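You operate a simulated robot arm through the tools that you are given. There is no shell and no other tool. Be economical: measure what you need, move in short steps, check, and stop when the job is done.

You run a simulated two-armed robot. Do the job below in one go: nothing can be reset, and whatever is moved stays where it is left.

## Task
Put one of the steel inserts from the third shelf from the bottom of the tall rack on the packing bench top. Turn the middle air knob to 1. Put two of the nozzles from the packing bench top on top of the blue cartridge. Pick up the red bin from the grey table top with one hand, pass it to the other hand and put it on the shelf under the steel table. Close the middle cabinet right door. Turn the speed knob to 1. Open the grey bench right drawer. Any order will do. Set down upright: steel insert.

It is judged by the outcome, as a careful person would: the job done as asked, and still so three seconds after it is handed in. It fails if anything else is knocked over, pushed out of place, dropped, spilled or broken.

## Robot
Two 7-joint arms with two-finger parallel grippers on one trunk, on a base that drives. Base frame: it is fixed to the floor where the robot stands at the start and does not move with it; the origin is under the middle of the robot, x ahead of it, y to its left, z up. Units: m, degrees, N and s.
The left shoulder is at the start at [0.08, 0.131, 0.947], the right one opposite. With the tool pointing down near the work surface each hand reaches from about 0.4 to 0.86 m from the robot's upright axis, wherever it stands, measured 20 degrees to its own side. Places, roughly: blue cartridge (6x6x10 cm) [0.5, 3.2, 0.9]; grey bench right drawer [0.8, -3.6, 0.8]; middle air knob [0.4, 1.5, 0.9]; middle cabinet right door [-2.7, 0.2, 0.4]; nozzle (2x2x4 cm) [0.3, 2.8, 0.9]; packing bench top [0.4, 3, 0.8]; red bin [-1.75, 4, 0.75]; shelf under the steel table [-2.4, 1.4, 0.3]; speed knob [-2, 0.4, 0.9]; steel insert [0.75, 0.5, 1]. Payload 1.57 kg a hand.
The tool frame of a hand sits at the grasp point between the pads (the TCP): z along the fingers, y along the line on which they close. The tips reach 0.03 m beyond it. The gripper opens to 0.11 m. The fingers are 0.024 m wide and 0.012 m thick; the gripper's body (0.048 by 0.112 m) begins 0.078 m behind the TCP.
Orientation is that of the tool frame in the base frame, as [roll, pitch, yaw] about the fixed x, y, z axes, in that order (R = Rz(yaw) Ry(pitch) Rx(roll)). With the fingers straight down and closing along the base's y, the tool's x points along the base's -x, its y along +y and its z along -z.

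## Interface
- The arms move only by the tool apply_moves. It takes "left_increments", "right_increments" or both (then of equal length, played together; a hand with none holds still); each is a list that holds one entry, the list of rows, each a list of 7 numbers: the shift along the tool's x, y, z in units of 20 mm (1.0 is 20 mm), then the turn, a rotation vector about the tool's x, y, z in units of 6 degrees (1.0 is 6 degrees), then the gripper command, from -1 (shut) to 1 (fully open), values between in proportion. In form: [[[tx, ty, tz, ax, ay, az, fingers], ...]]. A call has 1 to 8 rows; each row shifts and turns the commanded pose from where the row before left it, along the tool's axes as they then stand. A call with a number of a shift or a turn outside -1 to 1 is refused whole. A row lasts 0.2 s, in which the tool goes at most 0.05 m and 8.6 degrees; a call with a longer step from one row to the next is refused whole, and so is a gripper value outside its range. A pose out of reach is approached as far as the arm can. The call stops where the force on the tool passes 40 N (or 10 N more than at its start, if that is more) or the arm is blocked; 0.2 s more then pass. The fingers move at their own pace (about 0.108 m/s each) and stop on an object; they squeeze with about 33 N. The grip force told is the motor's: it shows also when the fingers shut on nothing. Time passes only in rows, and 0.2 s behind the last, so rows that do not move let the fingers close. The reply holds the time, the measured pose of the TCP, the force on the tool along the base axes, the opening and the grip force, in the units named above and with some noise, with the torque about the TCP (base axes, N m) and any sound that the robot's microphone picked up.
- Cameras (640 x 400 px; columns grow to the right, rows downward): "scene" is now at [-0.0528, 0.0296, 1.431]; the picture's right is [0.32, -0.95, 0.00], its down [-0.44, -0.15, -0.88] and it looks along [0.84, 0.28, -0.47] (base axes); focal length 276 px, centre (320, 200). "left" rides on the left gripper at [0.07, -0.016, -0.141] in its tool frame; the picture's right is [0.23, 0.97, 0.00], its down [-0.86, 0.20, -0.48] and it looks along [-0.47, 0.11, 0.88] (tool axes); focal length 222 px, centre (320, 200). "right" rides on the right gripper at [0.07, 0.016, -0.141] in its tool frame; the picture's right is [-0.23, 0.97, 0.00], its down [-0.86, -0.20, -0.48] and it looks along [-0.47, -0.11, 0.88] (tool axes); focal length 222 px, centre (320, 200). There is no depth. A picture from a camera that has moved, and an enlarged one, comes with that camera's place and axes in the base frame and with its lens.
- grab_frame(camera): a new picture of that camera. It takes no simulated time.
- roll_base(legs): drives the robot by 1 to 6 legs, each [ahead, left, turn to the left] in m, m and degrees, along the robot's own axes; the way and the turn of a leg run together, so that a leg with both is an arc; at most 1.5 m and 180 degrees a leg. The arms and the cameras ride along, it lands a little off, and it stops where it bumps. It gives what a move gives.
- aim_head(pan, tilt): turns the head with the scene camera to pan (to the left, within 109 degrees either way) and tilt (down, from -29 to 69), counted from straight ahead of the robot. It gives what a move gives.
- close_up(camera, box): a new picture of the part [left, top, right, bottom] of that camera's present view, enlarged. It takes no simulated time.
- close_job(): hands the job in; it is judged then, once.

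Work in short steps. Places have to be worked out from the pictures, the camera data and where the tool is seen: move nearer, look again, correct. Check each grasp and each placing, and mend what went wrong. You have 196 turns and 176 pictures in all, those below and enlarged ones among them. Open the grippers and draw the arms clear of the work before you hand the job in, unless the task says otherwise; then end with one line.

The tools are called after "Emit:" by a JSON object that holds its "method" and its "body". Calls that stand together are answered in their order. apply_moves: Moves the arms, as the interface text tells. Its arguments: {"type":"object","properties":{"left_increments":{"type":"array","items":{"type":"array","items":{"type":"array","items":{"type":"number"}}}},"right_increments":{"type":"array","items":{"type":"array","items":{"type":"array","items":{"type":"number"}}}}},"required":[]} The other tools are called the same way: roll_base (legs) drives the base; aim_head (pan, tilt) turns the head that bears the scene camera; grab_frame (camera) takes a picture; close_up (camera, box) takes an enlarged picture of a part of a camera's view; close_job () hands the job in.

At the start:

```text
clock: 0.0
left_eef_pos: [0.2789, 0.219, 1.1968]
left_tcp_rot: [-180.0, 0.0, 180.0]
left_force: [-0.3, -0.5, -0.4]
left_wrist_torque: [0.02, -0.02, 0.02]
left_opening: 0.1099
left_finger_force: 0.1
right_eef_pos: [0.3543, 0.0148, 0.9997]
right_tcp_rot: [180.0, -0.1, 179.9]
right_force: [-0.2, -0.7, 0.7]
right_wrist_torque: [0.03, 0.01, -0.02]
right_opening: 0.11
right_finger_force: 0.0
robot x, y, heading: [0.0002, 0.001, -0.2]
head pan, tilt: [18.8, 27.8]
```

scene: 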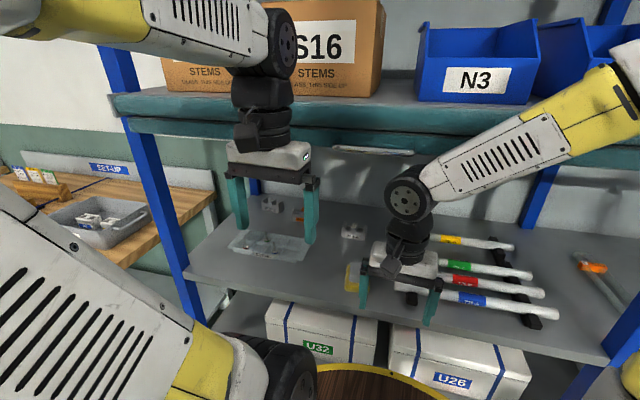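
right: 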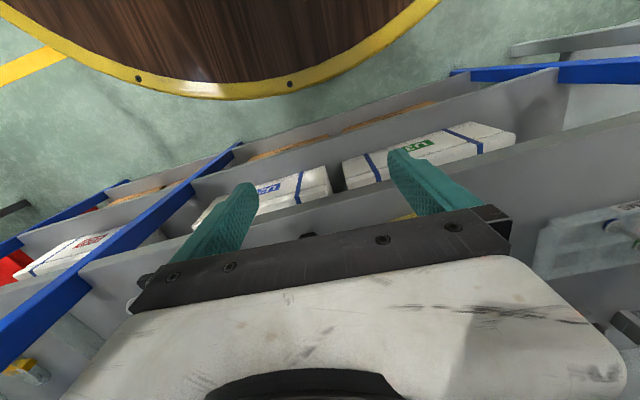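
left: 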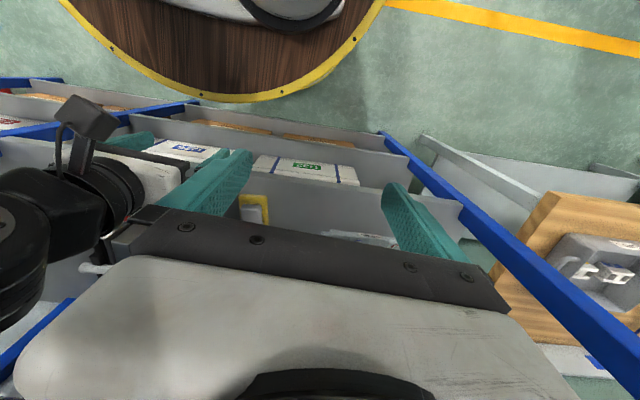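

The picture shows the rack's shelf with a clear tray, small metal pieces and tubes. I enlarge the shelf to find the steel inserts.

Emit:
{"method": "close_up", "body": {"camera": "scene", "box": [200, 180, 460, 330]}}

Emit:
{"method": "close_up", "body": {"camera": "scene", "box": [0, 130, 240, 280]}}

```text
2.46 times, centred on (330, 255) of scene
camera zoom: at [-0.0528, 0.0296, 1.431], right [0.32, -0.95, 0.0], down [-0.44, -0.15, -0.88], along [0.84, 0.28, -0.47], focal length 679 px, centre (295, 65)
```

zoom: 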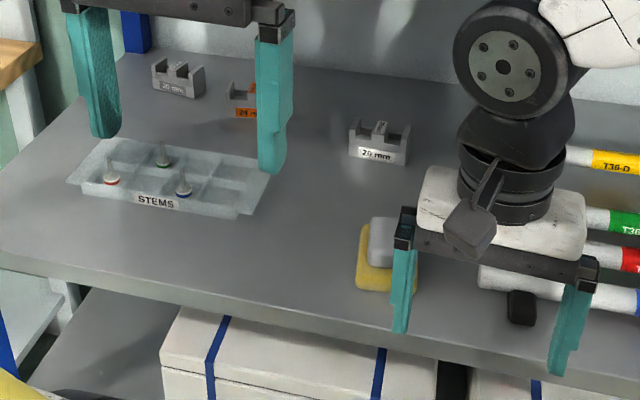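

```text
2.67 times, centred on (120, 205) of scene
camera zoom: at [-0.0528, 0.0296, 1.431], right [0.32, -0.95, 0.0], down [-0.44, -0.15, -0.88], along [0.84, 0.28, -0.47], focal length 736 px, centre (853, 187)
```

zoom: 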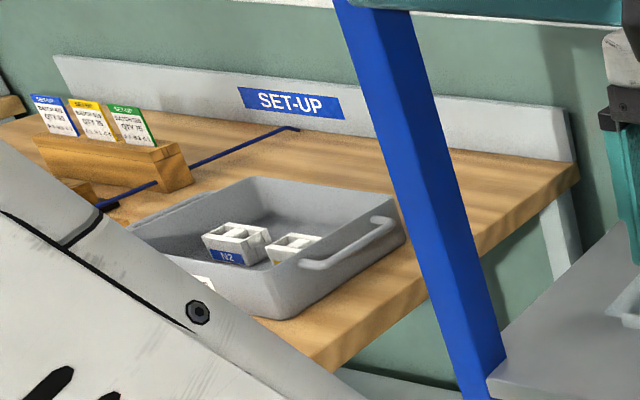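

Two "20 mm" steel inserts stand on the shelf; the nearer is around x 0.65, y 0.15. I'll look around with the head to map the surroundings first.

Emit:
{"method": "aim_head", "body": {"pan": 70, "tilt": 15}}

Emit:
{"method": "grab_frame", "body": {"camera": "scene"}}

Emit:
{"method": "aim_head", "body": {"pan": 109, "tilt": 10}}

Emit:
{"method": "grab_frame", "body": {"camera": "scene"}}

Emit:
{"method": "aim_head", "body": {"pan": -80, "tilt": 10}}

Emit:
{"method": "grab_frame", "body": {"camera": "scene"}}

Emit:
{"method": "aim_head", "body": {"pan": 0, "tilt": 35}}

Emit:
{"method": "grab_frame", "body": {"camera": "scene"}}

```text
clock: 1.2
left_eef_pos: [0.2795, 0.219, 1.1959]
left_tcp_rot: [179.9, 0.0, -180.0]
left_force: [-0.4, -0.3, 0.1]
left_wrist_torque: [0.0, -0.03, -0.02]
left_opening: 0.11
left_finger_force: 0.0
right_eef_pos: [0.3538, 0.014, 1.0004]
right_tcp_rot: [-180.0, -0.1, -180.0]
right_force: [0.5, 0.7, 0.5]
right_wrist_torque: [0.0, -0.01, -0.03]
right_opening: 0.11
right_finger_force: 0.1
robot x, y, heading: [0.002, -0.001, 0.1]
head pan, tilt: [70.0, 15.0]
```

```text
170 pictures are left
camera scene: at [-0.1072, 0.088, 1.4517], right [0.94, -0.34, 0.0], down [-0.09, -0.24, -0.97], along [0.33, 0.91, -0.26], focal length 276 px, centre (320, 200)
```

scene: 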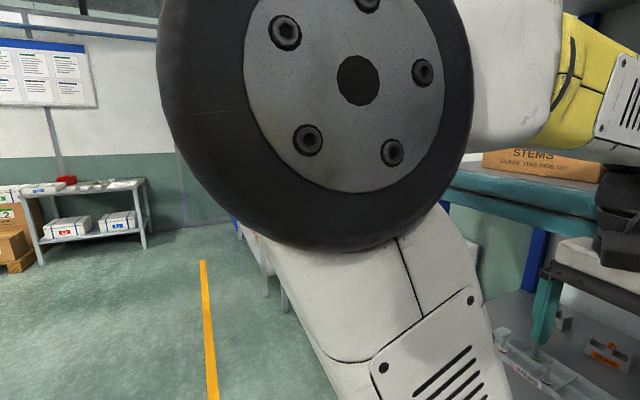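

```text
clock: 2.2
left_eef_pos: [0.2781, 0.219, 1.1968]
left_tcp_rot: [180.0, 0.0, -179.9]
left_force: [0.2, -0.1, -0.2]
left_wrist_torque: [-0.01, 0.06, -0.02]
left_opening: 0.1098
left_finger_force: 0.1
right_eef_pos: [0.3542, 0.0138, 0.9998]
right_tcp_rot: [180.0, 0.0, 180.0]
right_force: [0.4, 0.0, 0.6]
right_wrist_torque: [0.0, 0.03, 0.04]
right_opening: 0.1101
right_finger_force: 0.0
robot x, y, heading: [-0.0014, -0.0012, 0.1]
head pan, tilt: [108.9, 10.0]
```

```text
169 pictures are left
camera scene: at [-0.1692, 0.0882, 1.4598], right [0.95, 0.32, 0.0], down [0.06, -0.16, -0.98], along [-0.32, 0.93, -0.17], focal length 276 px, centre (320, 200)
```

scene: 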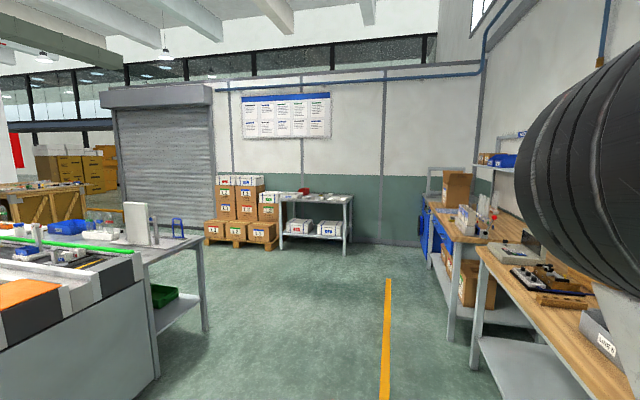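

```text
clock: 5.0
left_eef_pos: [0.2793, 0.2189, 1.1966]
left_tcp_rot: [-180.0, 0.0, 180.0]
left_force: [0.3, -0.4, 0.4]
left_wrist_torque: [-0.01, -0.01, -0.01]
left_opening: 0.1102
left_finger_force: 0.1
right_eef_pos: [0.3539, 0.015, 1.0001]
right_tcp_rot: [-180.0, -0.1, -179.9]
right_force: [-0.8, -0.2, 1.1]
right_wrist_torque: [0.0, -0.02, 0.01]
right_opening: 0.1097
right_finger_force: 0.1
robot x, y, heading: [-0.0017, -0.0007, 0.1]
head pan, tilt: [-80.0, 10.0]
```

```text
168 pictures are left
camera scene: at [-0.1231, -0.0913, 1.4599], right [-0.98, -0.17, 0.0], down [-0.03, 0.17, -0.98], along [0.17, -0.97, -0.17], focal length 276 px, centre (320, 200)
```

scene: 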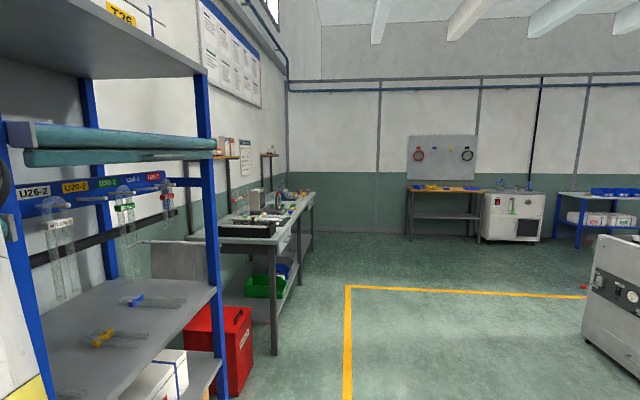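

```text
clock: 6.6
left_eef_pos: [0.2794, 0.2191, 1.1961]
left_tcp_rot: [-179.9, 0.0, -180.0]
left_force: [0.9, -0.5, 0.1]
left_wrist_torque: [0.01, -0.01, 0.0]
left_opening: 0.1099
left_finger_force: 0.0
right_eef_pos: [0.3538, 0.0144, 1.0004]
right_tcp_rot: [-180.0, 0.0, 179.9]
right_force: [0.2, -0.6, -0.1]
right_wrist_torque: [0.05, 0.02, -0.01]
right_opening: 0.1099
right_finger_force: 0.1
robot x, y, heading: [0.0007, -0.0017, -0.0]
head pan, tilt: [0.0, 35.0]
```

```text
167 pictures are left
camera scene: at [-0.0512, 0.0002, 1.4197], right [0.0, -1.0, 0.0], down [-0.57, 0.0, -0.82], along [0.82, 0.0, -0.57], focal length 276 px, centre (320, 200)
```

scene: 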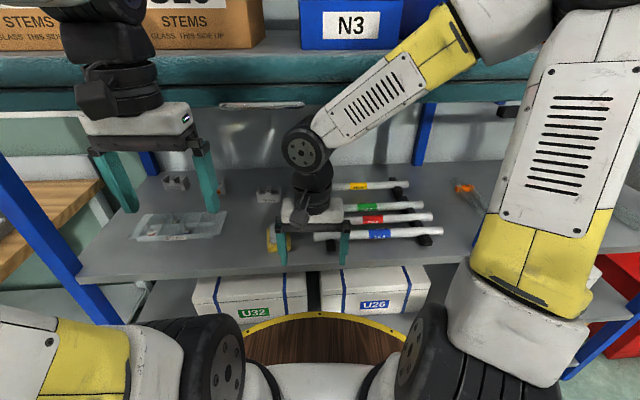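

The far-seeing map fits the listed places. Now I tilt the left hand's fingers forward so its camera can look into the shelf.

Emit:
{"method": "apply_moves", "body": {"left_increments": [[[0, 0, 0.5, 0, -1, 0, 1], [0, 0, 0.5, 0, -1, 0, 1], [0, 0, 0.5, 0, -1, 0, 1], [0, 0, 0.5, 0, -1, 0, 1], [0, 0, 0.5, 0, -1, 0, 1], [0, 0, 0.5, 0, -1, 0, 1], [0, 0, 0, 0, -1, 0, 1], [0, 0, 0, 0, 0, 0, 1]]]}}

Emit:
{"method": "grab_frame", "body": {"camera": "left"}}

Emit:
{"method": "grab_frame", "body": {"camera": "scene"}}

```text
clock: 8.4
left_eef_pos: [0.3071, 0.2308, 1.1845]
left_tcp_rot: [-179.9, 42.0, 180.0]
left_force: [-0.6, 0.2, 0.2]
left_wrist_torque: [0.0, -0.01, -0.03]
left_opening: 0.1101
left_finger_force: 0.1
left hand out of reach, approached as far as the arm can: row 5, 6, 7
right_eef_pos: [0.3537, 0.0146, 0.9993]
right_tcp_rot: [-179.9, 0.1, -180.0]
right_force: [0.5, -0.2, 0.5]
right_wrist_torque: [-0.02, 0.0, 0.01]
right_opening: 0.1101
right_finger_force: 0.1
robot x, y, heading: [-0.0033, 0.0002, 0.0]
head pan, tilt: [0.0, 35.0]
```

```text
166 pictures are left
camera left: at [0.1624, 0.215, 1.2426], right [-0.17, 0.97, -0.15], down [0.32, 0.2, 0.93], along [0.93, 0.11, -0.34], focal length 222 px, centre (320, 200)
```

left: 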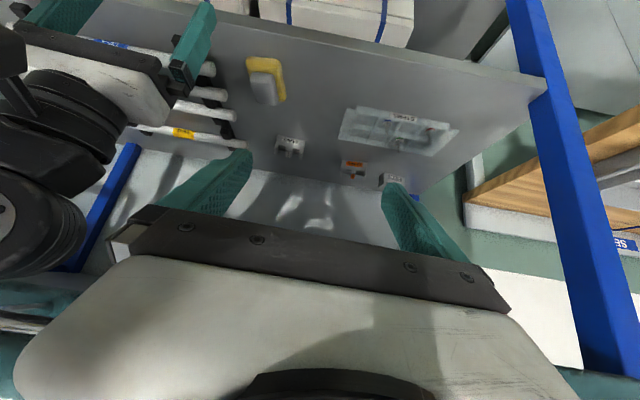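

```text
165 pictures are left
camera scene: at [-0.0512, 0.0002, 1.4197], right [0.0, -1.0, 0.0], down [-0.57, 0.0, -0.82], along [0.82, 0.0, -0.57], focal length 276 px, centre (320, 200)
```

scene: 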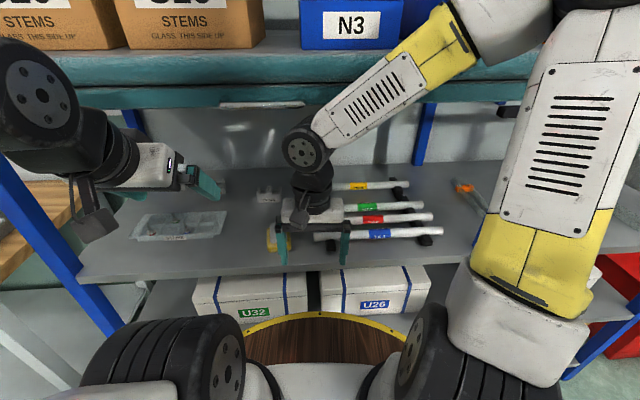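

Triangulating puts the near insert at about [0.69, 0.17, 0.915]. I enlarge it to see its orientation and size.

Emit:
{"method": "close_up", "body": {"camera": "scene", "box": [230, 170, 310, 220]}}

Emit:
{"method": "close_up", "body": {"camera": "left", "box": [240, 110, 400, 210]}}

```text
8.00 times, centred on (270, 195) of scene
camera zoom: at [-0.0512, 0.0002, 1.4197], right [0.0, -1.0, 0.0], down [-0.57, 0.0, -0.82], along [0.82, 0.0, -0.57], focal length 2208 px, centre (720, 240)
```

zoom: 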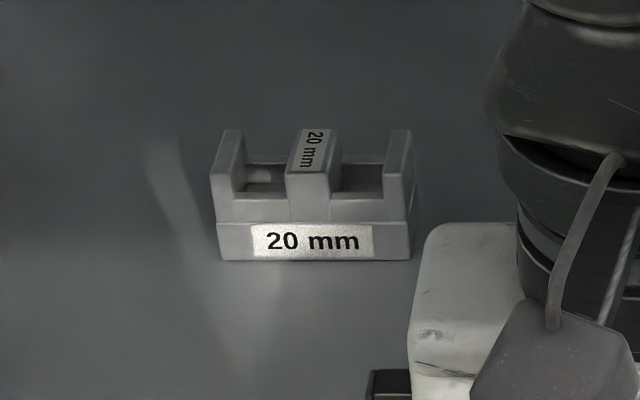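

```text
4.00 times, centred on (320, 160) of left
camera zoom: at [0.1624, 0.215, 1.2426], right [-0.17, 0.97, -0.15], down [0.32, 0.2, 0.93], along [0.93, 0.11, -0.34], focal length 888 px, centre (320, 360)
```

zoom: 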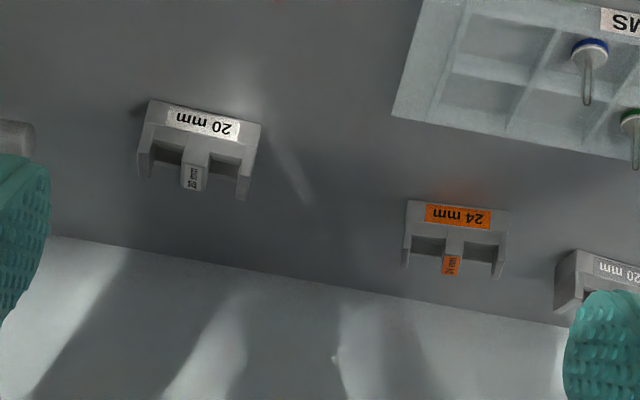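

The insert is about 8 cm wide with its front face at x≈0.69, y≈0.168, standing on z≈0.895. I move the left hand toward the shelf opening and the right hand aside.

Emit:
{"method": "apply_moves", "body": {"left_increments": [[[-0.2, -0.2, 1, 0, 0, 0, 1], [-0.2, -0.2, 1, 0, 0, 0, 1], [-0.2, -0.2, 1, 0, 0, 0, 1], [-0.2, -0.2, 1, 0, 0, 0, 1], [-0.2, -0.2, 1, 0, 0, 0, 1], [-0.2, -0.2, 1, 0, 0, 0, 1], [0, 0, 0, 0, 0, 0, 1]]], "right_increments": [[[0, -1, 0, 0, 0, 0, 1], [0, -1, 0, 0, 0, 0, 1], [0, -1, 0, 0, 0, 0, 1], [0, -1, 0, 0, 0, 0, 1], [0, -1, 0, 0, 0, 0, 1], [0, -1, 0, 0, 0, 0, 1], [0, -1, 0, 0, 0, 0, 1]]]}}

Emit:
{"method": "grab_frame", "body": {"camera": "scene"}}

```text
clock: 10.0
left_eef_pos: [0.4158, 0.2138, 1.1356]
left_tcp_rot: [-180.0, 41.9, -180.0]
left_force: [0.5, 1.0, 0.4]
left_wrist_torque: [-0.02, -0.02, -0.03]
left_opening: 0.1102
left_finger_force: 0.0
left hand out of reach, approached as far as the arm can: row 1, 2, 3, 4, 6
right_eef_pos: [0.3552, -0.1253, 0.9993]
right_tcp_rot: [179.9, 0.0, -180.0]
right_force: [-0.5, 0.5, -0.2]
right_wrist_torque: [-0.02, 0.03, -0.01]
right_opening: 0.11
right_finger_force: 0.0
robot x, y, heading: [-0.0032, -0.0012, 0.3]
head pan, tilt: [0.0, 35.0]
```

```text
162 pictures are left
camera scene: at [-0.0512, 0.0003, 1.4197], right [0.0, -1.0, 0.0], down [-0.57, 0.0, -0.82], along [0.82, 0.0, -0.57], focal length 276 px, centre (320, 200)
```

scene: 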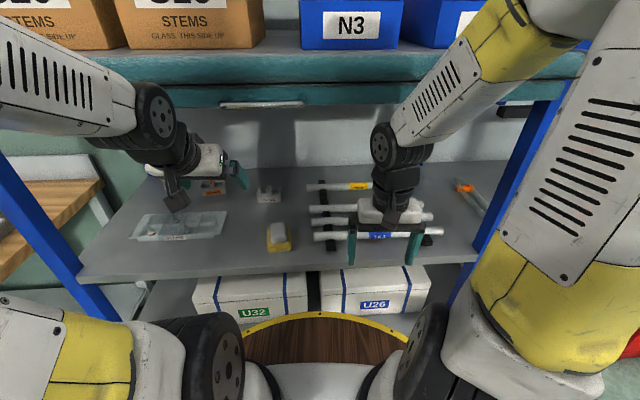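

The left hand sits at the shelf's front, still folded near its inner reach limit. I move further in and down.

Emit:
{"method": "apply_moves", "body": {"left_increments": [[[-0.5, -0.4, 0.97, 0, 0, 0, 1], [-0.5, -0.4, 0.97, 0, 0, 0, 1], [-0.5, -0.4, 0.97, 0, 0, 0, 1], [-0.5, -0.4, 0.97, 0, 0, 0, 1], [-0.5, -0.4, 0.97, 0, 0, 0, 1], [0, 0, 0, 0, 0, 0, 1]]]}}

Emit:
{"method": "grab_frame", "body": {"camera": "left"}}

Emit:
{"method": "grab_frame", "body": {"camera": "scene"}}

```text
clock: 11.4
left_eef_pos: [0.511, 0.1857, 1.0946]
left_tcp_rot: [-179.5, 41.6, -178.9]
left_force: [0.4, 0.5, 0.3]
left_wrist_torque: [0.05, 0.0, 0.01]
left_opening: 0.1101
left_finger_force: 0.0
right_eef_pos: [0.3487, -0.1219, 1.0014]
right_tcp_rot: [-179.9, 0.1, -179.9]
right_force: [-0.6, 0.2, 0.1]
right_wrist_torque: [0.0, 0.0, 0.01]
right_opening: 0.1099
right_finger_force: 0.0
robot x, y, heading: [-0.001, 0.0042, 0.2]
head pan, tilt: [0.0, 35.0]
```

```text
161 pictures are left
camera left: at [0.3656, 0.1669, 1.153], right [-0.19, 0.97, -0.16], down [0.32, 0.21, 0.92], along [0.93, 0.12, -0.35], focal length 222 px, centre (320, 200)
```

left: 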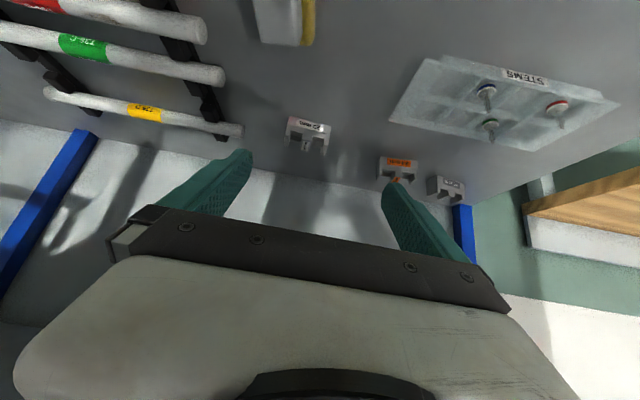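

```text
160 pictures are left
camera scene: at [-0.058, 0.0057, 1.4195], right [0.0, -1.0, 0.0], down [-0.57, 0.0, -0.82], along [0.82, 0.0, -0.57], focal length 276 px, centre (320, 200)
```

scene: 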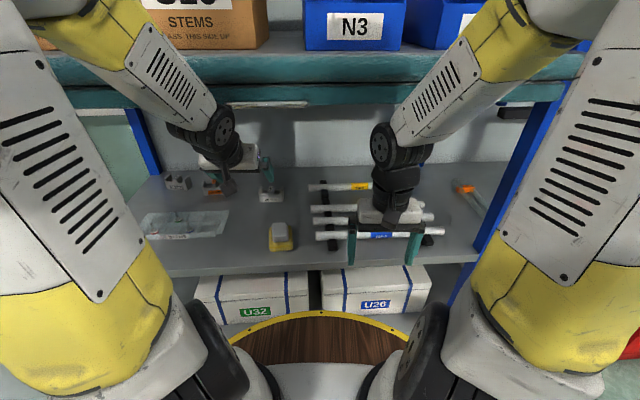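

The base shifted a few millimetres, so the wrist is likely pushing against the upper shelf's lip. I back the base off 0.25 m so the arm can enter flatter.

Emit:
{"method": "roll_base", "body": {"legs": [[-0.25, 0.02, 0]]}}

Emit:
{"method": "grab_frame", "body": {"camera": "scene"}}

```text
clock: 13.2
left_eef_pos: [0.2715, 0.1928, 1.0976]
left_tcp_rot: [180.0, 42.1, 179.9]
left_force: [0.7, 0.0, -0.2]
left_wrist_torque: [0.02, 0.03, 0.03]
left_opening: 0.1099
left_finger_force: 0.1
right_eef_pos: [0.1055, -0.107, 1.0002]
right_tcp_rot: [-179.9, 0.0, 179.8]
right_force: [0.6, 0.5, -0.5]
right_wrist_torque: [-0.02, 0.0, 0.0]
right_opening: 0.1099
right_finger_force: 0.2
robot x, y, heading: [-0.2482, 0.0233, -0.0]
head pan, tilt: [0.0, 35.0]
```

```text
159 pictures are left
camera scene: at [-0.3003, 0.0204, 1.4197], right [0.0, -1.0, 0.0], down [-0.57, 0.0, -0.82], along [0.82, 0.0, -0.57], focal length 276 px, centre (320, 200)
```

scene: 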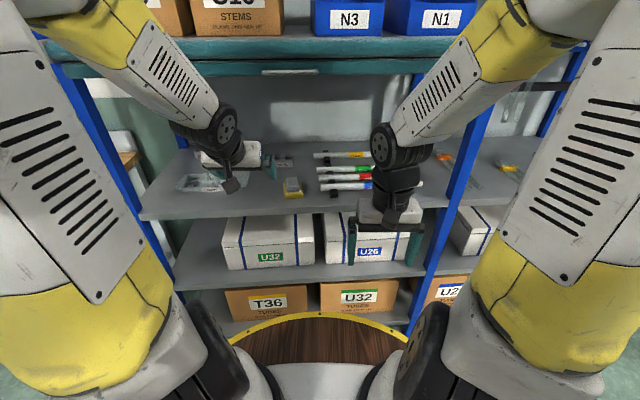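

Robot is now at x≈-0.25. I extend the left hand lower so the forearm comes in flat under the lip.

Emit:
{"method": "apply_moves", "body": {"left_increments": [[[0.0, -0.05, 1, 0, 0, 0, 1], [0.0, -0.05, 1, 0, 0, 0, 1], [0.0, -0.05, 1, 0, 0, 0, 1], [0.0, -0.05, 1, 0, 0, 0, 1], [0.0, -0.05, 1, 0, 0, 0, 1], [-0.3, -0.05, 0.8, 0, 0, 0, 1], [-0.3, -0.05, 0.8, 0, 0, 0, 1], [0, 0, 0, 0, 0, 0, 1]]]}}

Emit:
{"method": "grab_frame", "body": {"camera": "scene"}}

```text
clock: 15.0
left_eef_pos: [0.3682, 0.1867, 1.0065]
left_tcp_rot: [-180.0, 42.0, -180.0]
left_force: [1.8, -0.9, -0.2]
left_wrist_torque: [0.0, 0.01, 0.02]
left_opening: 0.1101
left_finger_force: 0.0
right_eef_pos: [0.1047, -0.1073, 0.9984]
right_tcp_rot: [180.0, 0.0, 179.9]
right_force: [0.1, -0.5, -0.5]
right_wrist_torque: [-0.01, 0.06, -0.02]
right_opening: 0.11
right_finger_force: 0.0
robot x, y, heading: [-0.2489, 0.0198, -0.2]
head pan, tilt: [0.0, 35.0]
```

```text
158 pictures are left
camera scene: at [-0.3004, 0.0204, 1.4197], right [0.0, -1.0, 0.0], down [-0.57, 0.0, -0.82], along [0.82, 0.0, -0.57], focal length 276 px, centre (320, 200)
```

scene: 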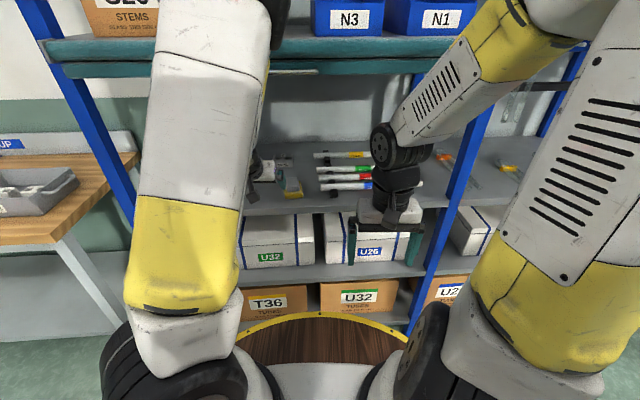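

The elbow drops as the hand extends. I go forward nearly level, then check with the wrist camera.

Emit:
{"method": "apply_moves", "body": {"left_increments": [[[-0.82, -0.15, 0.96, 0, 0, 0, 1], [-0.82, -0.15, 0.96, 0, 0, 0, 1], [-0.82, -0.15, 0.96, 0, 0, 0, 1], [-0.82, -0.15, 0.96, 0, 0, 0, 1], [-0.82, -0.15, 0.96, 0, 0, 0, 1], [-0.82, -0.15, 0.96, 0, 0, 0, 1], [0, 0, 0, 0, 0, 0, 1]]]}}

Emit:
{"method": "grab_frame", "body": {"camera": "left"}}

Emit:
{"method": "grab_frame", "body": {"camera": "scene"}}

```text
clock: 16.5
left_eef_pos: [0.506, 0.1798, 0.9939]
left_tcp_rot: [-178.4, 42.4, -178.1]
left_force: [-0.5, 0.1, -0.2]
left_wrist_torque: [0.01, 0.01, 0.04]
left_opening: 0.1102
left_finger_force: 0.0
left hand out of reach, approached as far as the arm can: row 6
right_eef_pos: [0.096, -0.1716, 0.9871]
right_tcp_rot: [-179.8, -2.8, 166.5]
right_force: [-0.3, -0.4, -0.2]
right_wrist_torque: [0.02, 0.0, 0.0]
right_opening: 0.1101
right_finger_force: 0.0
robot x, y, heading: [-0.2486, 0.0213, -0.4]
head pan, tilt: [0.0, 35.0]
stopped in row 7 (right hand): the arm was blocked; the commanded pose is now the measured one
```

```text
157 pictures are left
camera left: at [0.3605, 0.1619, 1.0505], right [-0.18, 0.97, -0.17], down [0.31, 0.22, 0.93], along [0.93, 0.12, -0.34], focal length 222 px, centre (320, 200)
```

left: 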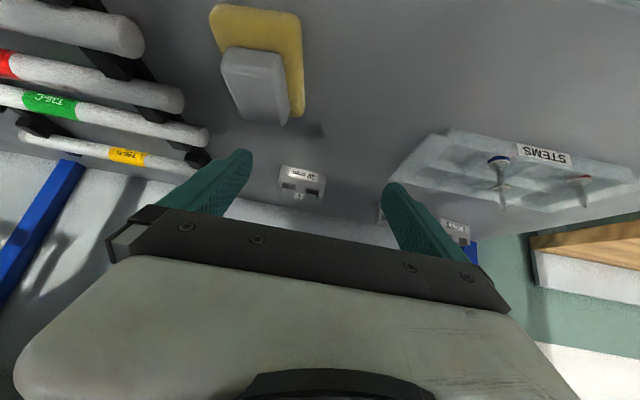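

```text
156 pictures are left
camera scene: at [-0.3007, 0.0205, 1.4197], right [0.0, -1.0, 0.0], down [-0.57, 0.0, -0.82], along [0.82, 0.0, -0.57], focal length 276 px, centre (320, 200)
```

scene: 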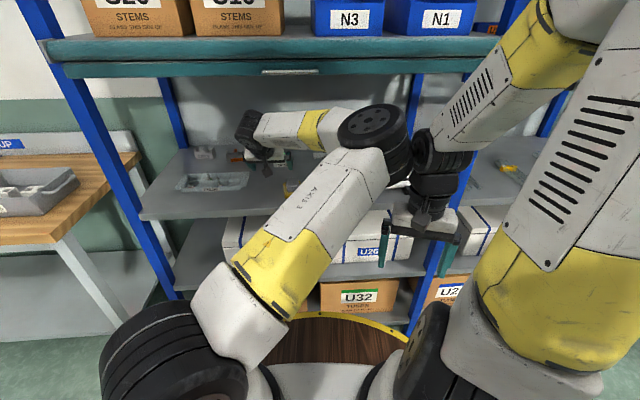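

The left elbow swung inward and touched the right arm. I move the right hand further right to clear it.

Emit:
{"method": "apply_moves", "body": {"right_increments": [[[0, -1, 0, 0, 0, 0, 1], [0, -1, 0, 0, 0, 0, 1], [0, -1, 0, 0, 0, 0, 1], [0, -1, 0, 0, 0, 0, 1], [0, -1, 0, 0, 0, 0, 1], [0, -1, 0, 0, 0, 0, 1], [0, -1, 0, 0, 0, 0, 1], [0, -1, 0, 0, 0, 0, 1]]]}}

Emit:
{"method": "grab_frame", "body": {"camera": "scene"}}

```text
clock: 18.3
left_eef_pos: [0.5056, 0.1787, 0.993]
left_tcp_rot: [-178.6, 42.3, -178.2]
left_force: [-0.1, 1.1, 0.8]
left_wrist_torque: [0.0, 0.0, 0.02]
left_opening: 0.1101
left_finger_force: 0.1
right_eef_pos: [0.0585, -0.3271, 0.9876]
right_tcp_rot: [-179.7, -2.9, 166.6]
right_force: [0.5, -0.4, 0.4]
right_wrist_torque: [-0.04, 0.01, 0.01]
right_opening: 0.11
right_finger_force: 0.1
robot x, y, heading: [-0.2473, 0.0205, -0.1]
head pan, tilt: [0.0, 35.0]
```

```text
155 pictures are left
camera scene: at [-0.3006, 0.0206, 1.4197], right [0.0, -1.0, 0.0], down [-0.57, 0.0, -0.82], along [0.82, 0.0, -0.57], focal length 276 px, centre (320, 200)
```

scene: 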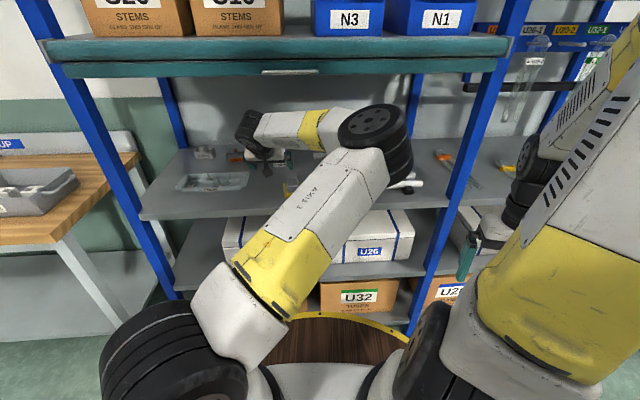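

The left elbow is clear and the insert confirms at [0.70, 0.17]. I advance most of the way with open fingers.

Emit:
{"method": "apply_moves", "body": {"left_increments": [[[-0.44, -0.1, 0.91, 0, 0, 0, 1], [-0.44, -0.1, 0.91, 0, 0, 0, 1], [-0.44, -0.1, 0.91, 0, 0, 0, 1], [-0.44, -0.1, 0.91, 0, 0, 0, 1], [-0.44, -0.1, 0.91, 0, 0, 0, 1], [0, 0, 0, 0, 0, 0, 1]]]}}

Emit:
{"method": "grab_frame", "body": {"camera": "left"}}

Emit:
{"method": "grab_frame", "body": {"camera": "scene"}}

```text
clock: 19.7
left_eef_pos: [0.5077, 0.1783, 0.9935]
left_tcp_rot: [-178.5, 42.3, -178.2]
left_force: [0.9, 0.1, -0.1]
left_wrist_torque: [-0.06, 0.01, 0.0]
left_opening: 0.1099
left_finger_force: 0.1
left hand out of reach, approached as far as the arm can: row 1, 2, 3, 4, 5
right_eef_pos: [0.058, -0.3274, 0.9858]
right_tcp_rot: [-179.7, -2.7, 166.7]
right_force: [-0.7, -0.2, -0.3]
right_wrist_torque: [0.0, -0.01, 0.04]
right_opening: 0.1098
right_finger_force: 0.0
robot x, y, heading: [-0.2525, 0.0225, -0.0]
head pan, tilt: [0.0, 35.0]
```

```text
154 pictures are left
camera left: at [0.3607, 0.1611, 1.0504], right [-0.18, 0.97, -0.17], down [0.31, 0.22, 0.93], along [0.93, 0.11, -0.34], focal length 222 px, centre (320, 200)
```

left: 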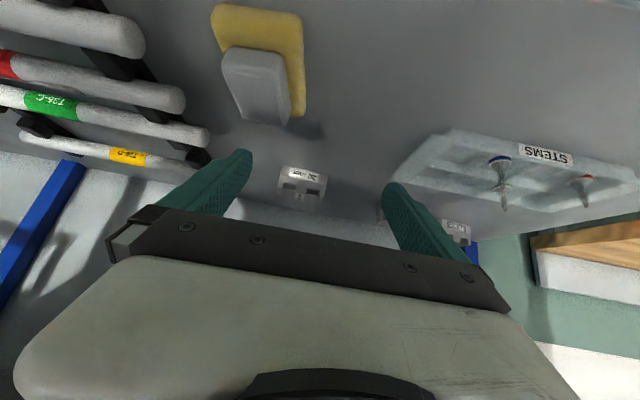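

```text
153 pictures are left
camera scene: at [-0.3006, 0.0204, 1.4197], right [0.0, -1.0, 0.0], down [-0.57, 0.0, -0.82], along [0.82, 0.0, -0.57], focal length 276 px, centre (320, 200)
```

scene: 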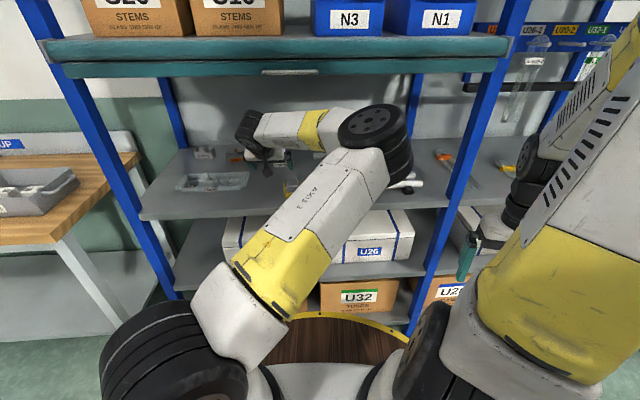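

The arm is stuck in a poor elbow-in configuration. I back the robot out into free space and re-pose the arm with the elbow outward.

Emit:
{"method": "roll_base", "body": {"legs": [[-0.3, 0, 0]]}}

Emit:
{"method": "apply_moves", "body": {"left_increments": [[[0, 0.5, -1, 0, 0, 0, 1], [0, 0.5, -1, 0, 0, 0, 1], [0, 0.5, -1, 0, 0, 0, 1], [0, 0.5, -1, 0, 0, 0, 1], [0, 0.5, -1, 0, 0, 0, 1], [0, 1, -0.5, 0, 0, 0, 1], [0, 1, -0.5, 0, 0, 0, 1], [0, 1, -0.5, 0, 0, 0, 1]]]}}

Emit:
{"method": "apply_moves", "body": {"left_increments": [[[0, 1, -0.5, 0, 0, 0, 1], [0, 1, -0.5, 0, 0, 0, 1], [0, 1, -0.5, 0, 0, 0, 1], [0, 1, -0.5, 0, 0, 0, 1], [0, 1, 0, 0, 0, 0, 1], [0, 1, 0, 0, 0, 0, 1], [0, 1, 0, 0, 0, 0, 1], [0, 1, 0, 0, 0, 0, 1]]]}}

Emit:
{"method": "grab_frame", "body": {"camera": "scene"}}

```text
clock: 21.7
left_eef_pos: [0.2045, 0.183, 0.993]
left_tcp_rot: [-178.5, 42.2, -177.9]
left_force: [-0.4, 0.4, 0.1]
left_wrist_torque: [0.0, 0.02, 0.0]
left_opening: 0.1099
left_finger_force: 0.0
right_eef_pos: [-0.2402, -0.3257, 0.9861]
right_tcp_rot: [-179.7, -2.9, 166.9]
right_force: [0.1, 0.0, 0.4]
right_wrist_torque: [0.0, -0.01, -0.01]
right_opening: 0.1102
right_finger_force: 0.0
robot x, y, heading: [-0.5522, 0.0157, 0.4]
head pan, tilt: [0.0, 35.0]
```

```text
clock: 23.5
left_eef_pos: [0.1198, 0.276, 1.0919]
left_tcp_rot: [-178.5, 42.3, -178.0]
left_force: [0.1, 0.2, 0.2]
left_wrist_torque: [0.01, 0.01, 0.01]
left_opening: 0.11
left_finger_force: 0.1
left hand out of reach, approached as far as the arm can: row 7, 8
right_eef_pos: [-0.2406, -0.3262, 0.9866]
right_tcp_rot: [-179.7, -2.8, 166.8]
right_force: [0.4, -0.2, -0.1]
right_wrist_torque: [-0.02, 0.0, 0.02]
right_opening: 0.1103
right_finger_force: 0.1
robot x, y, heading: [-0.5493, 0.0201, 0.4]
head pan, tilt: [0.0, 35.0]
```

```text
clock: 25.3
left_eef_pos: [0.1106, 0.3001, 1.1366]
left_tcp_rot: [-178.5, 42.3, -178.0]
left_force: [-0.2, 0.3, -0.1]
left_wrist_torque: [-0.03, 0.01, 0.02]
left_opening: 0.1099
left_finger_force: 0.1
left hand out of reach, approached as far as the arm can: row 1, 2, 3, 4, 5, 6, 7, 8
right_eef_pos: [-0.2403, -0.3254, 0.9876]
right_tcp_rot: [-179.7, -2.8, 167.0]
right_force: [-0.2, 0.5, -0.3]
right_wrist_torque: [-0.01, 0.0, 0.0]
right_opening: 0.1097
right_finger_force: 0.1
robot x, y, heading: [-0.5511, 0.022, 0.3]
head pan, tilt: [0.0, 35.0]
```

```text
152 pictures are left
camera scene: at [-0.6013, 0.0197, 1.4197], right [0.0, -1.0, 0.0], down [-0.57, 0.0, -0.82], along [0.82, 0.0, -0.57], focal length 276 px, centre (320, 200)
```

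scene: 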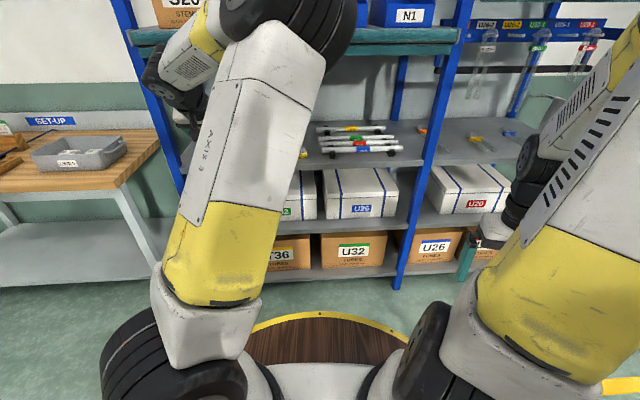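

I restore the starting posture: turn the fingers back to straight down and pull the hand back near the body to bring the elbow out to the left.

Emit:
{"method": "apply_moves", "body": {"left_increments": [[[0.8, 0, -0.5, 0, 1, 0, 1], [0.8, 0, -0.5, 0, 1, 0, 1], [0.8, 0, -0.5, 0, 1, 0, 1], [0.8, 0, -0.5, 0, 1, 0, 1], [0.9, 0, -0.3, 0, 1, 0, 1], [0.9, 0, -0.3, 0, 1, 0, 1], [0.9, 0, -0.2, 0, 1, 0, 1], [1, 0, 0, 0, 0, 0, 1]]]}}

Emit:
{"method": "apply_moves", "body": {"left_increments": [[[1, 0, -0.1, 0, 0, 0, 1], [1, 0, -0.1, 0, 0, 0, 1], [1, 0, -0.1, 0, 0, 0, 1], [1, 0, -0.1, 0, 0, 0, 1], [1, 0, -0.1, 0, 0, 0, 1], [1, 0, -0.1, 0, 0, 0, 1], [1, 0, 0, 0, 0, 0, 1], [1, 0, 0, 0, 0, 0, 1]]]}}

Emit:
{"method": "grab_frame", "body": {"camera": "scene"}}

```text
clock: 27.1
left_eef_pos: [-0.0152, 0.2895, 1.1454]
left_tcp_rot: [-179.1, 6.8, -179.0]
left_force: [-0.1, 0.1, -0.2]
left_wrist_torque: [-0.01, 0.02, 0.02]
left_opening: 0.1097
left_finger_force: 0.0
left hand out of reach, approached as far as the arm can: row 6, 7
right_eef_pos: [-0.2406, -0.3253, 0.9863]
right_tcp_rot: [-179.7, -2.7, 167.0]
right_force: [0.3, -0.4, 0.5]
right_wrist_torque: [0.0, 0.03, 0.0]
right_opening: 0.11
right_finger_force: 0.0
robot x, y, heading: [-0.5481, 0.0213, 0.0]
head pan, tilt: [0.0, 35.0]
```

```text
clock: 28.9
left_eef_pos: [-0.175, 0.2863, 1.1373]
left_tcp_rot: [-179.0, 6.8, -179.2]
left_force: [0.1, 0.0, 0.4]
left_wrist_torque: [-0.02, 0.04, 0.01]
left_opening: 0.11
left_finger_force: 0.0
right_eef_pos: [-0.2399, -0.3265, 0.9862]
right_tcp_rot: [-179.7, -2.8, 166.9]
right_force: [0.3, -0.5, -0.6]
right_wrist_torque: [-0.01, 0.02, 0.03]
right_opening: 0.11
right_finger_force: 0.1
robot x, y, heading: [-0.5521, 0.0224, 0.4]
head pan, tilt: [0.0, 35.0]
```

```text
151 pictures are left
camera scene: at [-0.6012, 0.0197, 1.4197], right [0.0, -1.0, 0.0], down [-0.57, 0.0, -0.82], along [0.82, 0.0, -0.57], focal length 276 px, centre (320, 200)
```

scene: 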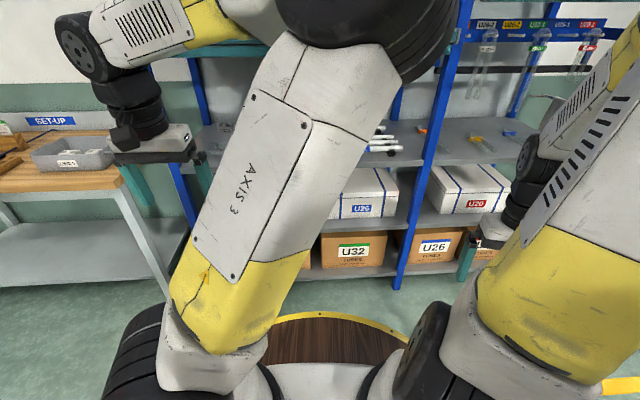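

The left arm stays elbow-in; the right arm is still well configured, so I'll use it for the insert. In free space I straighten its yaw and extend it forward.

Emit:
{"method": "apply_moves", "body": {"right_increments": [[[-1, 0.3, 0, 0, 0, -1, 1], [-1, 0.3, 0, 0, 0, -1, 1], [-1, 0.3, 0, 0, -0.4, 0, 1], [-1, 0.3, 0, 0, 0, 0, 1], [-1, 0.3, 0, 0, 0, 0, 1], [-1, 0.3, 0, 0, 0, 0, 1], [-1, 0.3, 0, 0, 0, 0, 1], [-1, 0.3, 0, 0, 0, 0, 1]]]}}

Emit:
{"method": "apply_moves", "body": {"right_increments": [[[-1, 0.3, 0, 0, -1, 0, 1], [-1, 0.3, 0.1, 0, -1, 0, 1], [-1, 0.3, 0.2, 0, -1, 0, 1], [-1, 0.3, 0.3, 0, -1, 0, 1], [-0.9, 0.3, 0.4, 0, -1, 0, 1], [-0.9, 0.3, 0.5, 0, -1, 0, 1], [-0.8, 0.3, 0.6, 0, -1, 0, 1], [-0.8, 0.3, 0.6, 0, 0, 0, 1]]]}}

Emit:
{"method": "grab_frame", "body": {"camera": "scene"}}

```text
clock: 30.7
left_eef_pos: [-0.1763, 0.2875, 1.1367]
left_tcp_rot: [-179.2, 6.8, -179.1]
left_force: [-1.1, 0.3, -0.7]
left_wrist_torque: [-0.03, -0.04, 0.0]
left_opening: 0.1098
left_finger_force: 0.0
right_eef_pos: [-0.0783, -0.2861, 0.9822]
right_tcp_rot: [179.7, -0.3, 179.0]
right_force: [0.3, 0.2, -0.1]
right_wrist_torque: [0.0, 0.01, -0.03]
right_opening: 0.1098
right_finger_force: 0.0
robot x, y, heading: [-0.5469, 0.0187, 0.1]
head pan, tilt: [0.0, 35.0]
```

```text
clock: 32.5
left_eef_pos: [-0.175, 0.2869, 1.1374]
left_tcp_rot: [-179.1, 6.8, -179.1]
left_force: [-0.2, -0.5, 0.2]
left_wrist_torque: [0.01, 0.01, 0.01]
left_opening: 0.1101
left_finger_force: 0.0
right_eef_pos: [0.0852, -0.2412, 0.9838]
right_tcp_rot: [179.5, 41.6, 178.6]
right_force: [0.1, 0.0, 0.1]
right_wrist_torque: [-0.03, -0.03, 0.0]
right_opening: 0.1102
right_finger_force: 0.0
robot x, y, heading: [-0.5519, 0.0208, 0.4]
head pan, tilt: [0.0, 35.0]
```

```text
150 pictures are left
camera scene: at [-0.6015, 0.0196, 1.4197], right [0.0, -1.0, 0.0], down [-0.57, 0.0, -0.82], along [0.82, 0.0, -0.57], focal length 276 px, centre (320, 200)
```

scene: 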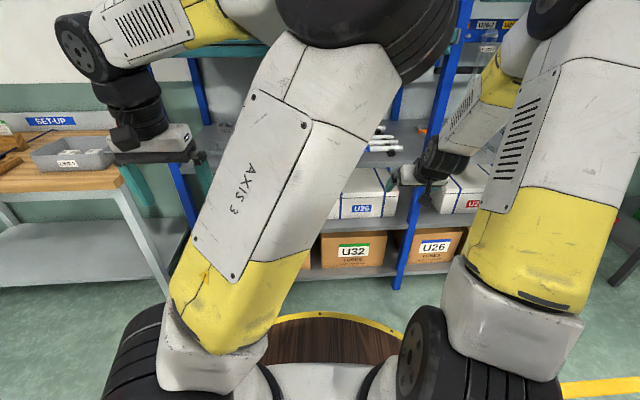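

Right TCP is at about 0.64 ahead of the robot with the elbow up. I extend another 0.16 m straight ahead.

Emit:
{"method": "apply_moves", "body": {"right_increments": [[[-0.743, 0.1, 0.669, 0, 0, 0, 1], [-0.743, 0.1, 0.669, 0, 0, 0, 1], [-0.743, 0.1, 0.669, 0, 0, 0, 1], [-0.743, 0.1, 0.669, 0, 0, 0, 1], [-0.743, 0.1, 0.669, 0, 0, 0, 1], [-0.743, 0.1, 0.669, 0, 0, 0, 1], [-0.743, 0.1, 0.669, 0, 0, 0, 1], [-0.743, 0.1, 0.669, 0, 0, 0, 1]]]}}

Emit:
{"method": "grab_frame", "body": {"camera": "scene"}}

```text
clock: 34.3
left_eef_pos: [-0.1751, 0.287, 1.137]
left_tcp_rot: [-179.2, 6.7, -179.2]
left_force: [0.1, -0.6, -0.4]
left_wrist_torque: [0.02, 0.02, 0.01]
left_opening: 0.1098
left_finger_force: 0.1
right_eef_pos: [0.2446, -0.2306, 0.9834]
right_tcp_rot: [179.6, 41.5, 178.7]
right_force: [0.4, -0.8, -0.5]
right_wrist_torque: [0.03, -0.02, -0.02]
right_opening: 0.1098
right_finger_force: 0.1
robot x, y, heading: [-0.5517, 0.0193, 0.3]
head pan, tilt: [0.0, 35.0]
```

```text
149 pictures are left
camera scene: at [-0.6015, 0.0197, 1.4197], right [0.0, -1.0, 0.0], down [-0.57, 0.0, -0.82], along [0.82, 0.0, -0.57], focal length 276 px, centre (320, 200)
```

scene: 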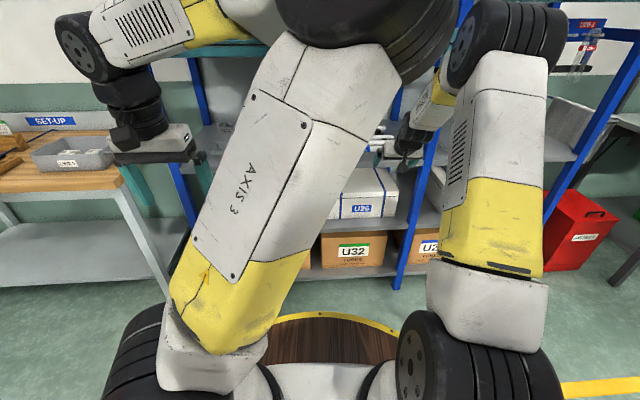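

Geometry says a flatter tool (about 60° tilt) will keep the forearm below the lip. I tilt further and extend 0.1 m.

Emit:
{"method": "apply_moves", "body": {"right_increments": [[[-0.75, 0, 0.66, 0, -1, 0, 1], [-0.675, 0, 0.737, 0, -1, 0, 1], [-0.595, 0, 0.804, 0, -1, 0, 1], [-0.507, 0, 0.862, 0, 0, 0, 1], [-0.507, 0, 0.862, 0, 0, 0, 1], [0, 0, 0, 0, 0, 0, 1]]]}}

Emit:
{"method": "grab_frame", "body": {"camera": "scene"}}

```text
clock: 35.7
left_eef_pos: [-0.1761, 0.2885, 1.1374]
left_tcp_rot: [-179.1, 6.8, -179.1]
left_force: [0.1, 0.8, -0.6]
left_wrist_torque: [-0.01, 0.0, 0.0]
left_opening: 0.1101
left_finger_force: 0.0
right_eef_pos: [0.3446, -0.2311, 0.9827]
right_tcp_rot: [179.6, 59.6, 178.5]
right_force: [0.7, -0.3, -0.1]
right_wrist_torque: [0.01, 0.01, 0.01]
right_opening: 0.1098
right_finger_force: 0.0
robot x, y, heading: [-0.548, 0.0181, 0.2]
head pan, tilt: [0.0, 35.0]
```

```text
148 pictures are left
camera scene: at [-0.6013, 0.0197, 1.4197], right [0.0, -1.0, 0.0], down [-0.57, 0.0, -0.82], along [0.82, 0.0, -0.57], focal length 276 px, centre (320, 200)
```

scene: 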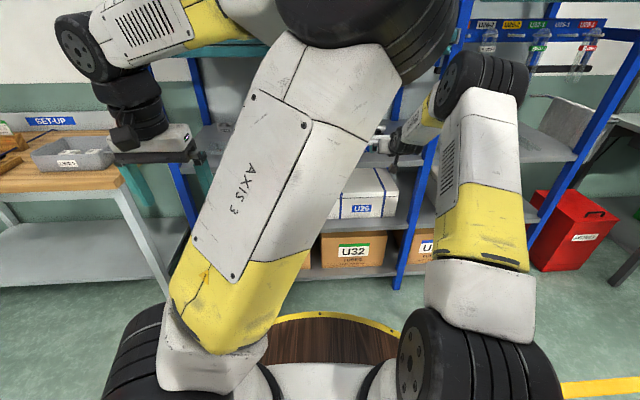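

Right TCP is 0.90 ahead, z 0.98. I back up a bit, strafe left 0.40 so the hand lines up with the insert, and then look.

Emit:
{"method": "roll_base", "body": {"legs": [[-0.1, 0, 0], [0, 0.4, 0], [0.2, 0, 0]]}}

Emit:
{"method": "grab_frame", "body": {"camera": "right"}}

Emit:
{"method": "grab_frame", "body": {"camera": "scene"}}

```text
clock: 40.2
left_eef_pos: [-0.0787, 0.6895, 1.1373]
left_tcp_rot: [-179.0, 6.8, -179.0]
left_force: [0.2, 0.0, -0.8]
left_wrist_torque: [-0.01, -0.01, -0.01]
left_opening: 0.11
left_finger_force: 0.0
right_eef_pos: [0.4437, 0.1722, 0.9846]
right_tcp_rot: [179.4, 59.6, 178.3]
right_force: [0.5, -0.2, -1.2]
right_wrist_torque: [-0.01, 0.0, 0.03]
right_opening: 0.1099
right_finger_force: 0.1
robot x, y, heading: [-0.451, 0.4213, 0.4]
head pan, tilt: [0.0, 35.0]
```

```text
147 pictures are left
camera right: at [0.2854, 0.1892, 0.996], right [0.13, 0.97, 0.2], down [0.02, -0.2, 0.98], along [0.99, -0.13, -0.04], focal length 222 px, centre (320, 200)
```

right: 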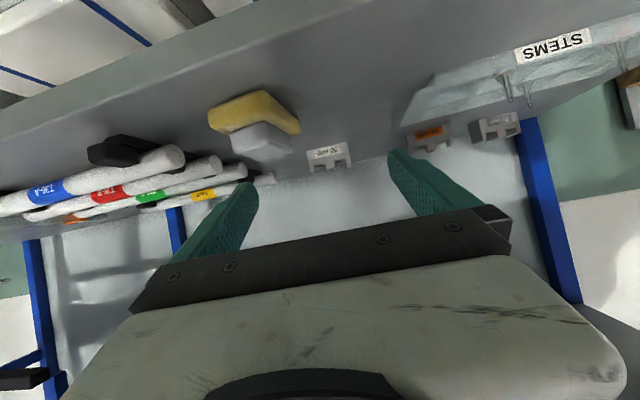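

```text
146 pictures are left
camera scene: at [-0.5042, 0.4223, 1.4197], right [0.0, -1.0, 0.0], down [-0.57, 0.0, -0.82], along [0.82, 0.0, -0.57], focal length 276 px, centre (320, 200)
```

scene: 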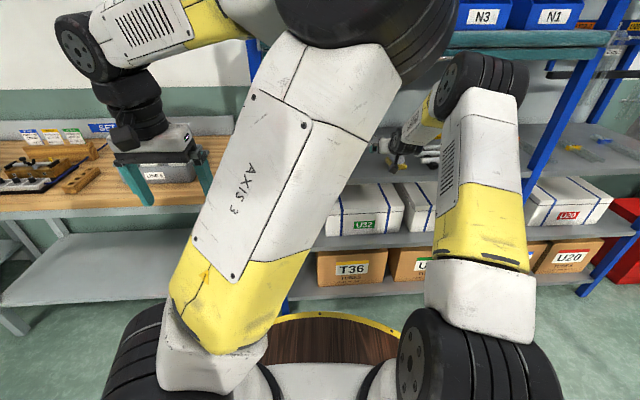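

The insert is right ahead (y≈0.166). I drive forward 0.16 m with the hand above the sponge.

Emit:
{"method": "roll_base", "body": {"legs": [[0.16, 0, 0]]}}

Emit:
{"method": "grab_frame", "body": {"camera": "right"}}

Emit:
{"method": "grab_frame", "body": {"camera": "scene"}}

```text
clock: 41.6
left_eef_pos: [0.0832, 0.6901, 1.1381]
left_tcp_rot: [-179.0, 6.8, -179.1]
left_force: [0.6, -0.5, 0.1]
left_wrist_torque: [0.02, 0.02, 0.0]
left_opening: 0.11
left_finger_force: 0.0
right_eef_pos: [0.6058, 0.1729, 0.9839]
right_tcp_rot: [179.4, 59.6, 178.5]
right_force: [-0.4, -0.1, -0.3]
right_wrist_torque: [0.02, -0.01, 0.01]
right_opening: 0.1099
right_finger_force: 0.1
robot x, y, heading: [-0.2936, 0.4223, 0.3]
head pan, tilt: [0.0, 35.0]
```

```text
145 pictures are left
camera right: at [0.4483, 0.1907, 0.9959], right [0.13, 0.97, 0.2], down [0.02, -0.2, 0.98], along [0.99, -0.13, -0.04], focal length 222 px, centre (320, 200)
```

right: 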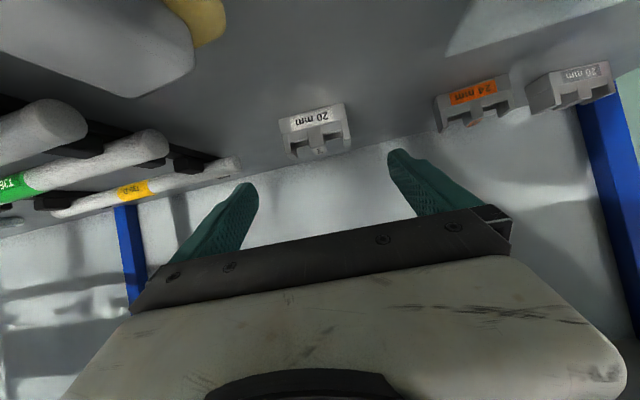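

```text
144 pictures are left
camera scene: at [-0.3415, 0.4231, 1.4197], right [0.01, -1.0, 0.0], down [-0.57, 0.0, -0.82], along [0.82, 0.0, -0.57], focal length 276 px, centre (320, 200)
```

scene: 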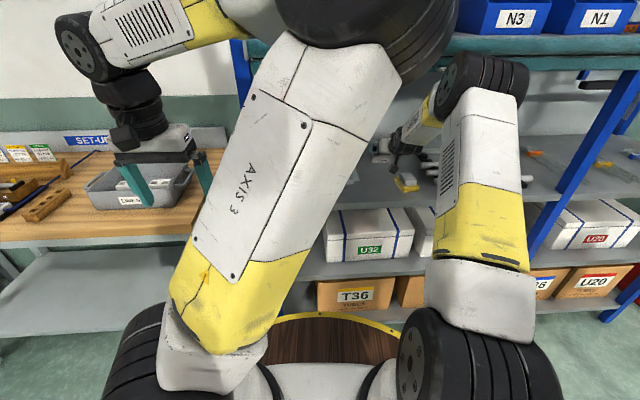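

Insert centre y≈0.169. I move forward and down together to straddle it.

Emit:
{"method": "apply_moves", "body": {"right_increments": [[[0.0, -0.04, 0.92, 0, 0, 0, 1], [0.0, -0.04, 0.92, 0, 0, 0, 1], [0.0, -0.04, 0.92, 0, 0, 0, 1], [0.0, -0.04, 0.92, 0, 0, 0, 1], [0.0, -0.04, 0.92, 0, 0, 0, 1], [0.0, -0.04, 0.92, 0, 0, 0, 1], [0, 0, 0, 0, 0, 0, 1]]]}}

Emit:
{"method": "grab_frame", "body": {"camera": "right"}}

Emit:
{"method": "grab_frame", "body": {"camera": "scene"}}

```text
clock: 43.2
left_eef_pos: [0.0848, 0.6907, 1.1373]
left_tcp_rot: [-179.1, 6.7, -179.0]
left_force: [0.4, 0.3, -0.4]
left_wrist_torque: [0.02, 0.03, 0.0]
left_opening: 0.1099
left_finger_force: 0.0
right_eef_pos: [0.701, 0.1678, 0.9274]
right_tcp_rot: [179.4, 59.4, 178.5]
right_force: [0.2, -0.2, 0.8]
right_wrist_torque: [0.01, -0.03, -0.03]
right_opening: 0.11
right_finger_force: 0.0
robot x, y, heading: [-0.2905, 0.424, 0.5]
head pan, tilt: [0.0, 35.0]
```

```text
143 pictures are left
camera right: at [0.5435, 0.1845, 0.9395], right [0.13, 0.97, 0.2], down [0.02, -0.2, 0.98], along [0.99, -0.13, -0.04], focal length 222 px, centre (320, 200)
```

right: 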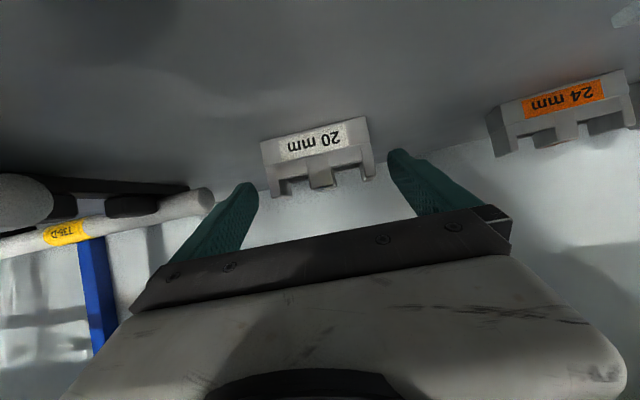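

```text
142 pictures are left
camera scene: at [-0.3414, 0.423, 1.4197], right [0.01, -1.0, 0.0], down [-0.57, 0.0, -0.82], along [0.82, 0.0, -0.57], focal length 276 px, centre (320, 200)
```

scene: 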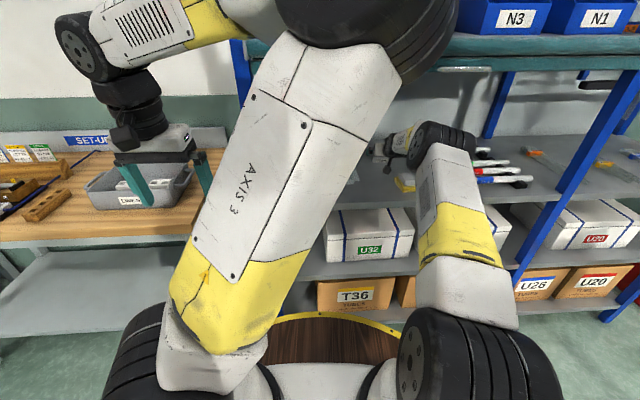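

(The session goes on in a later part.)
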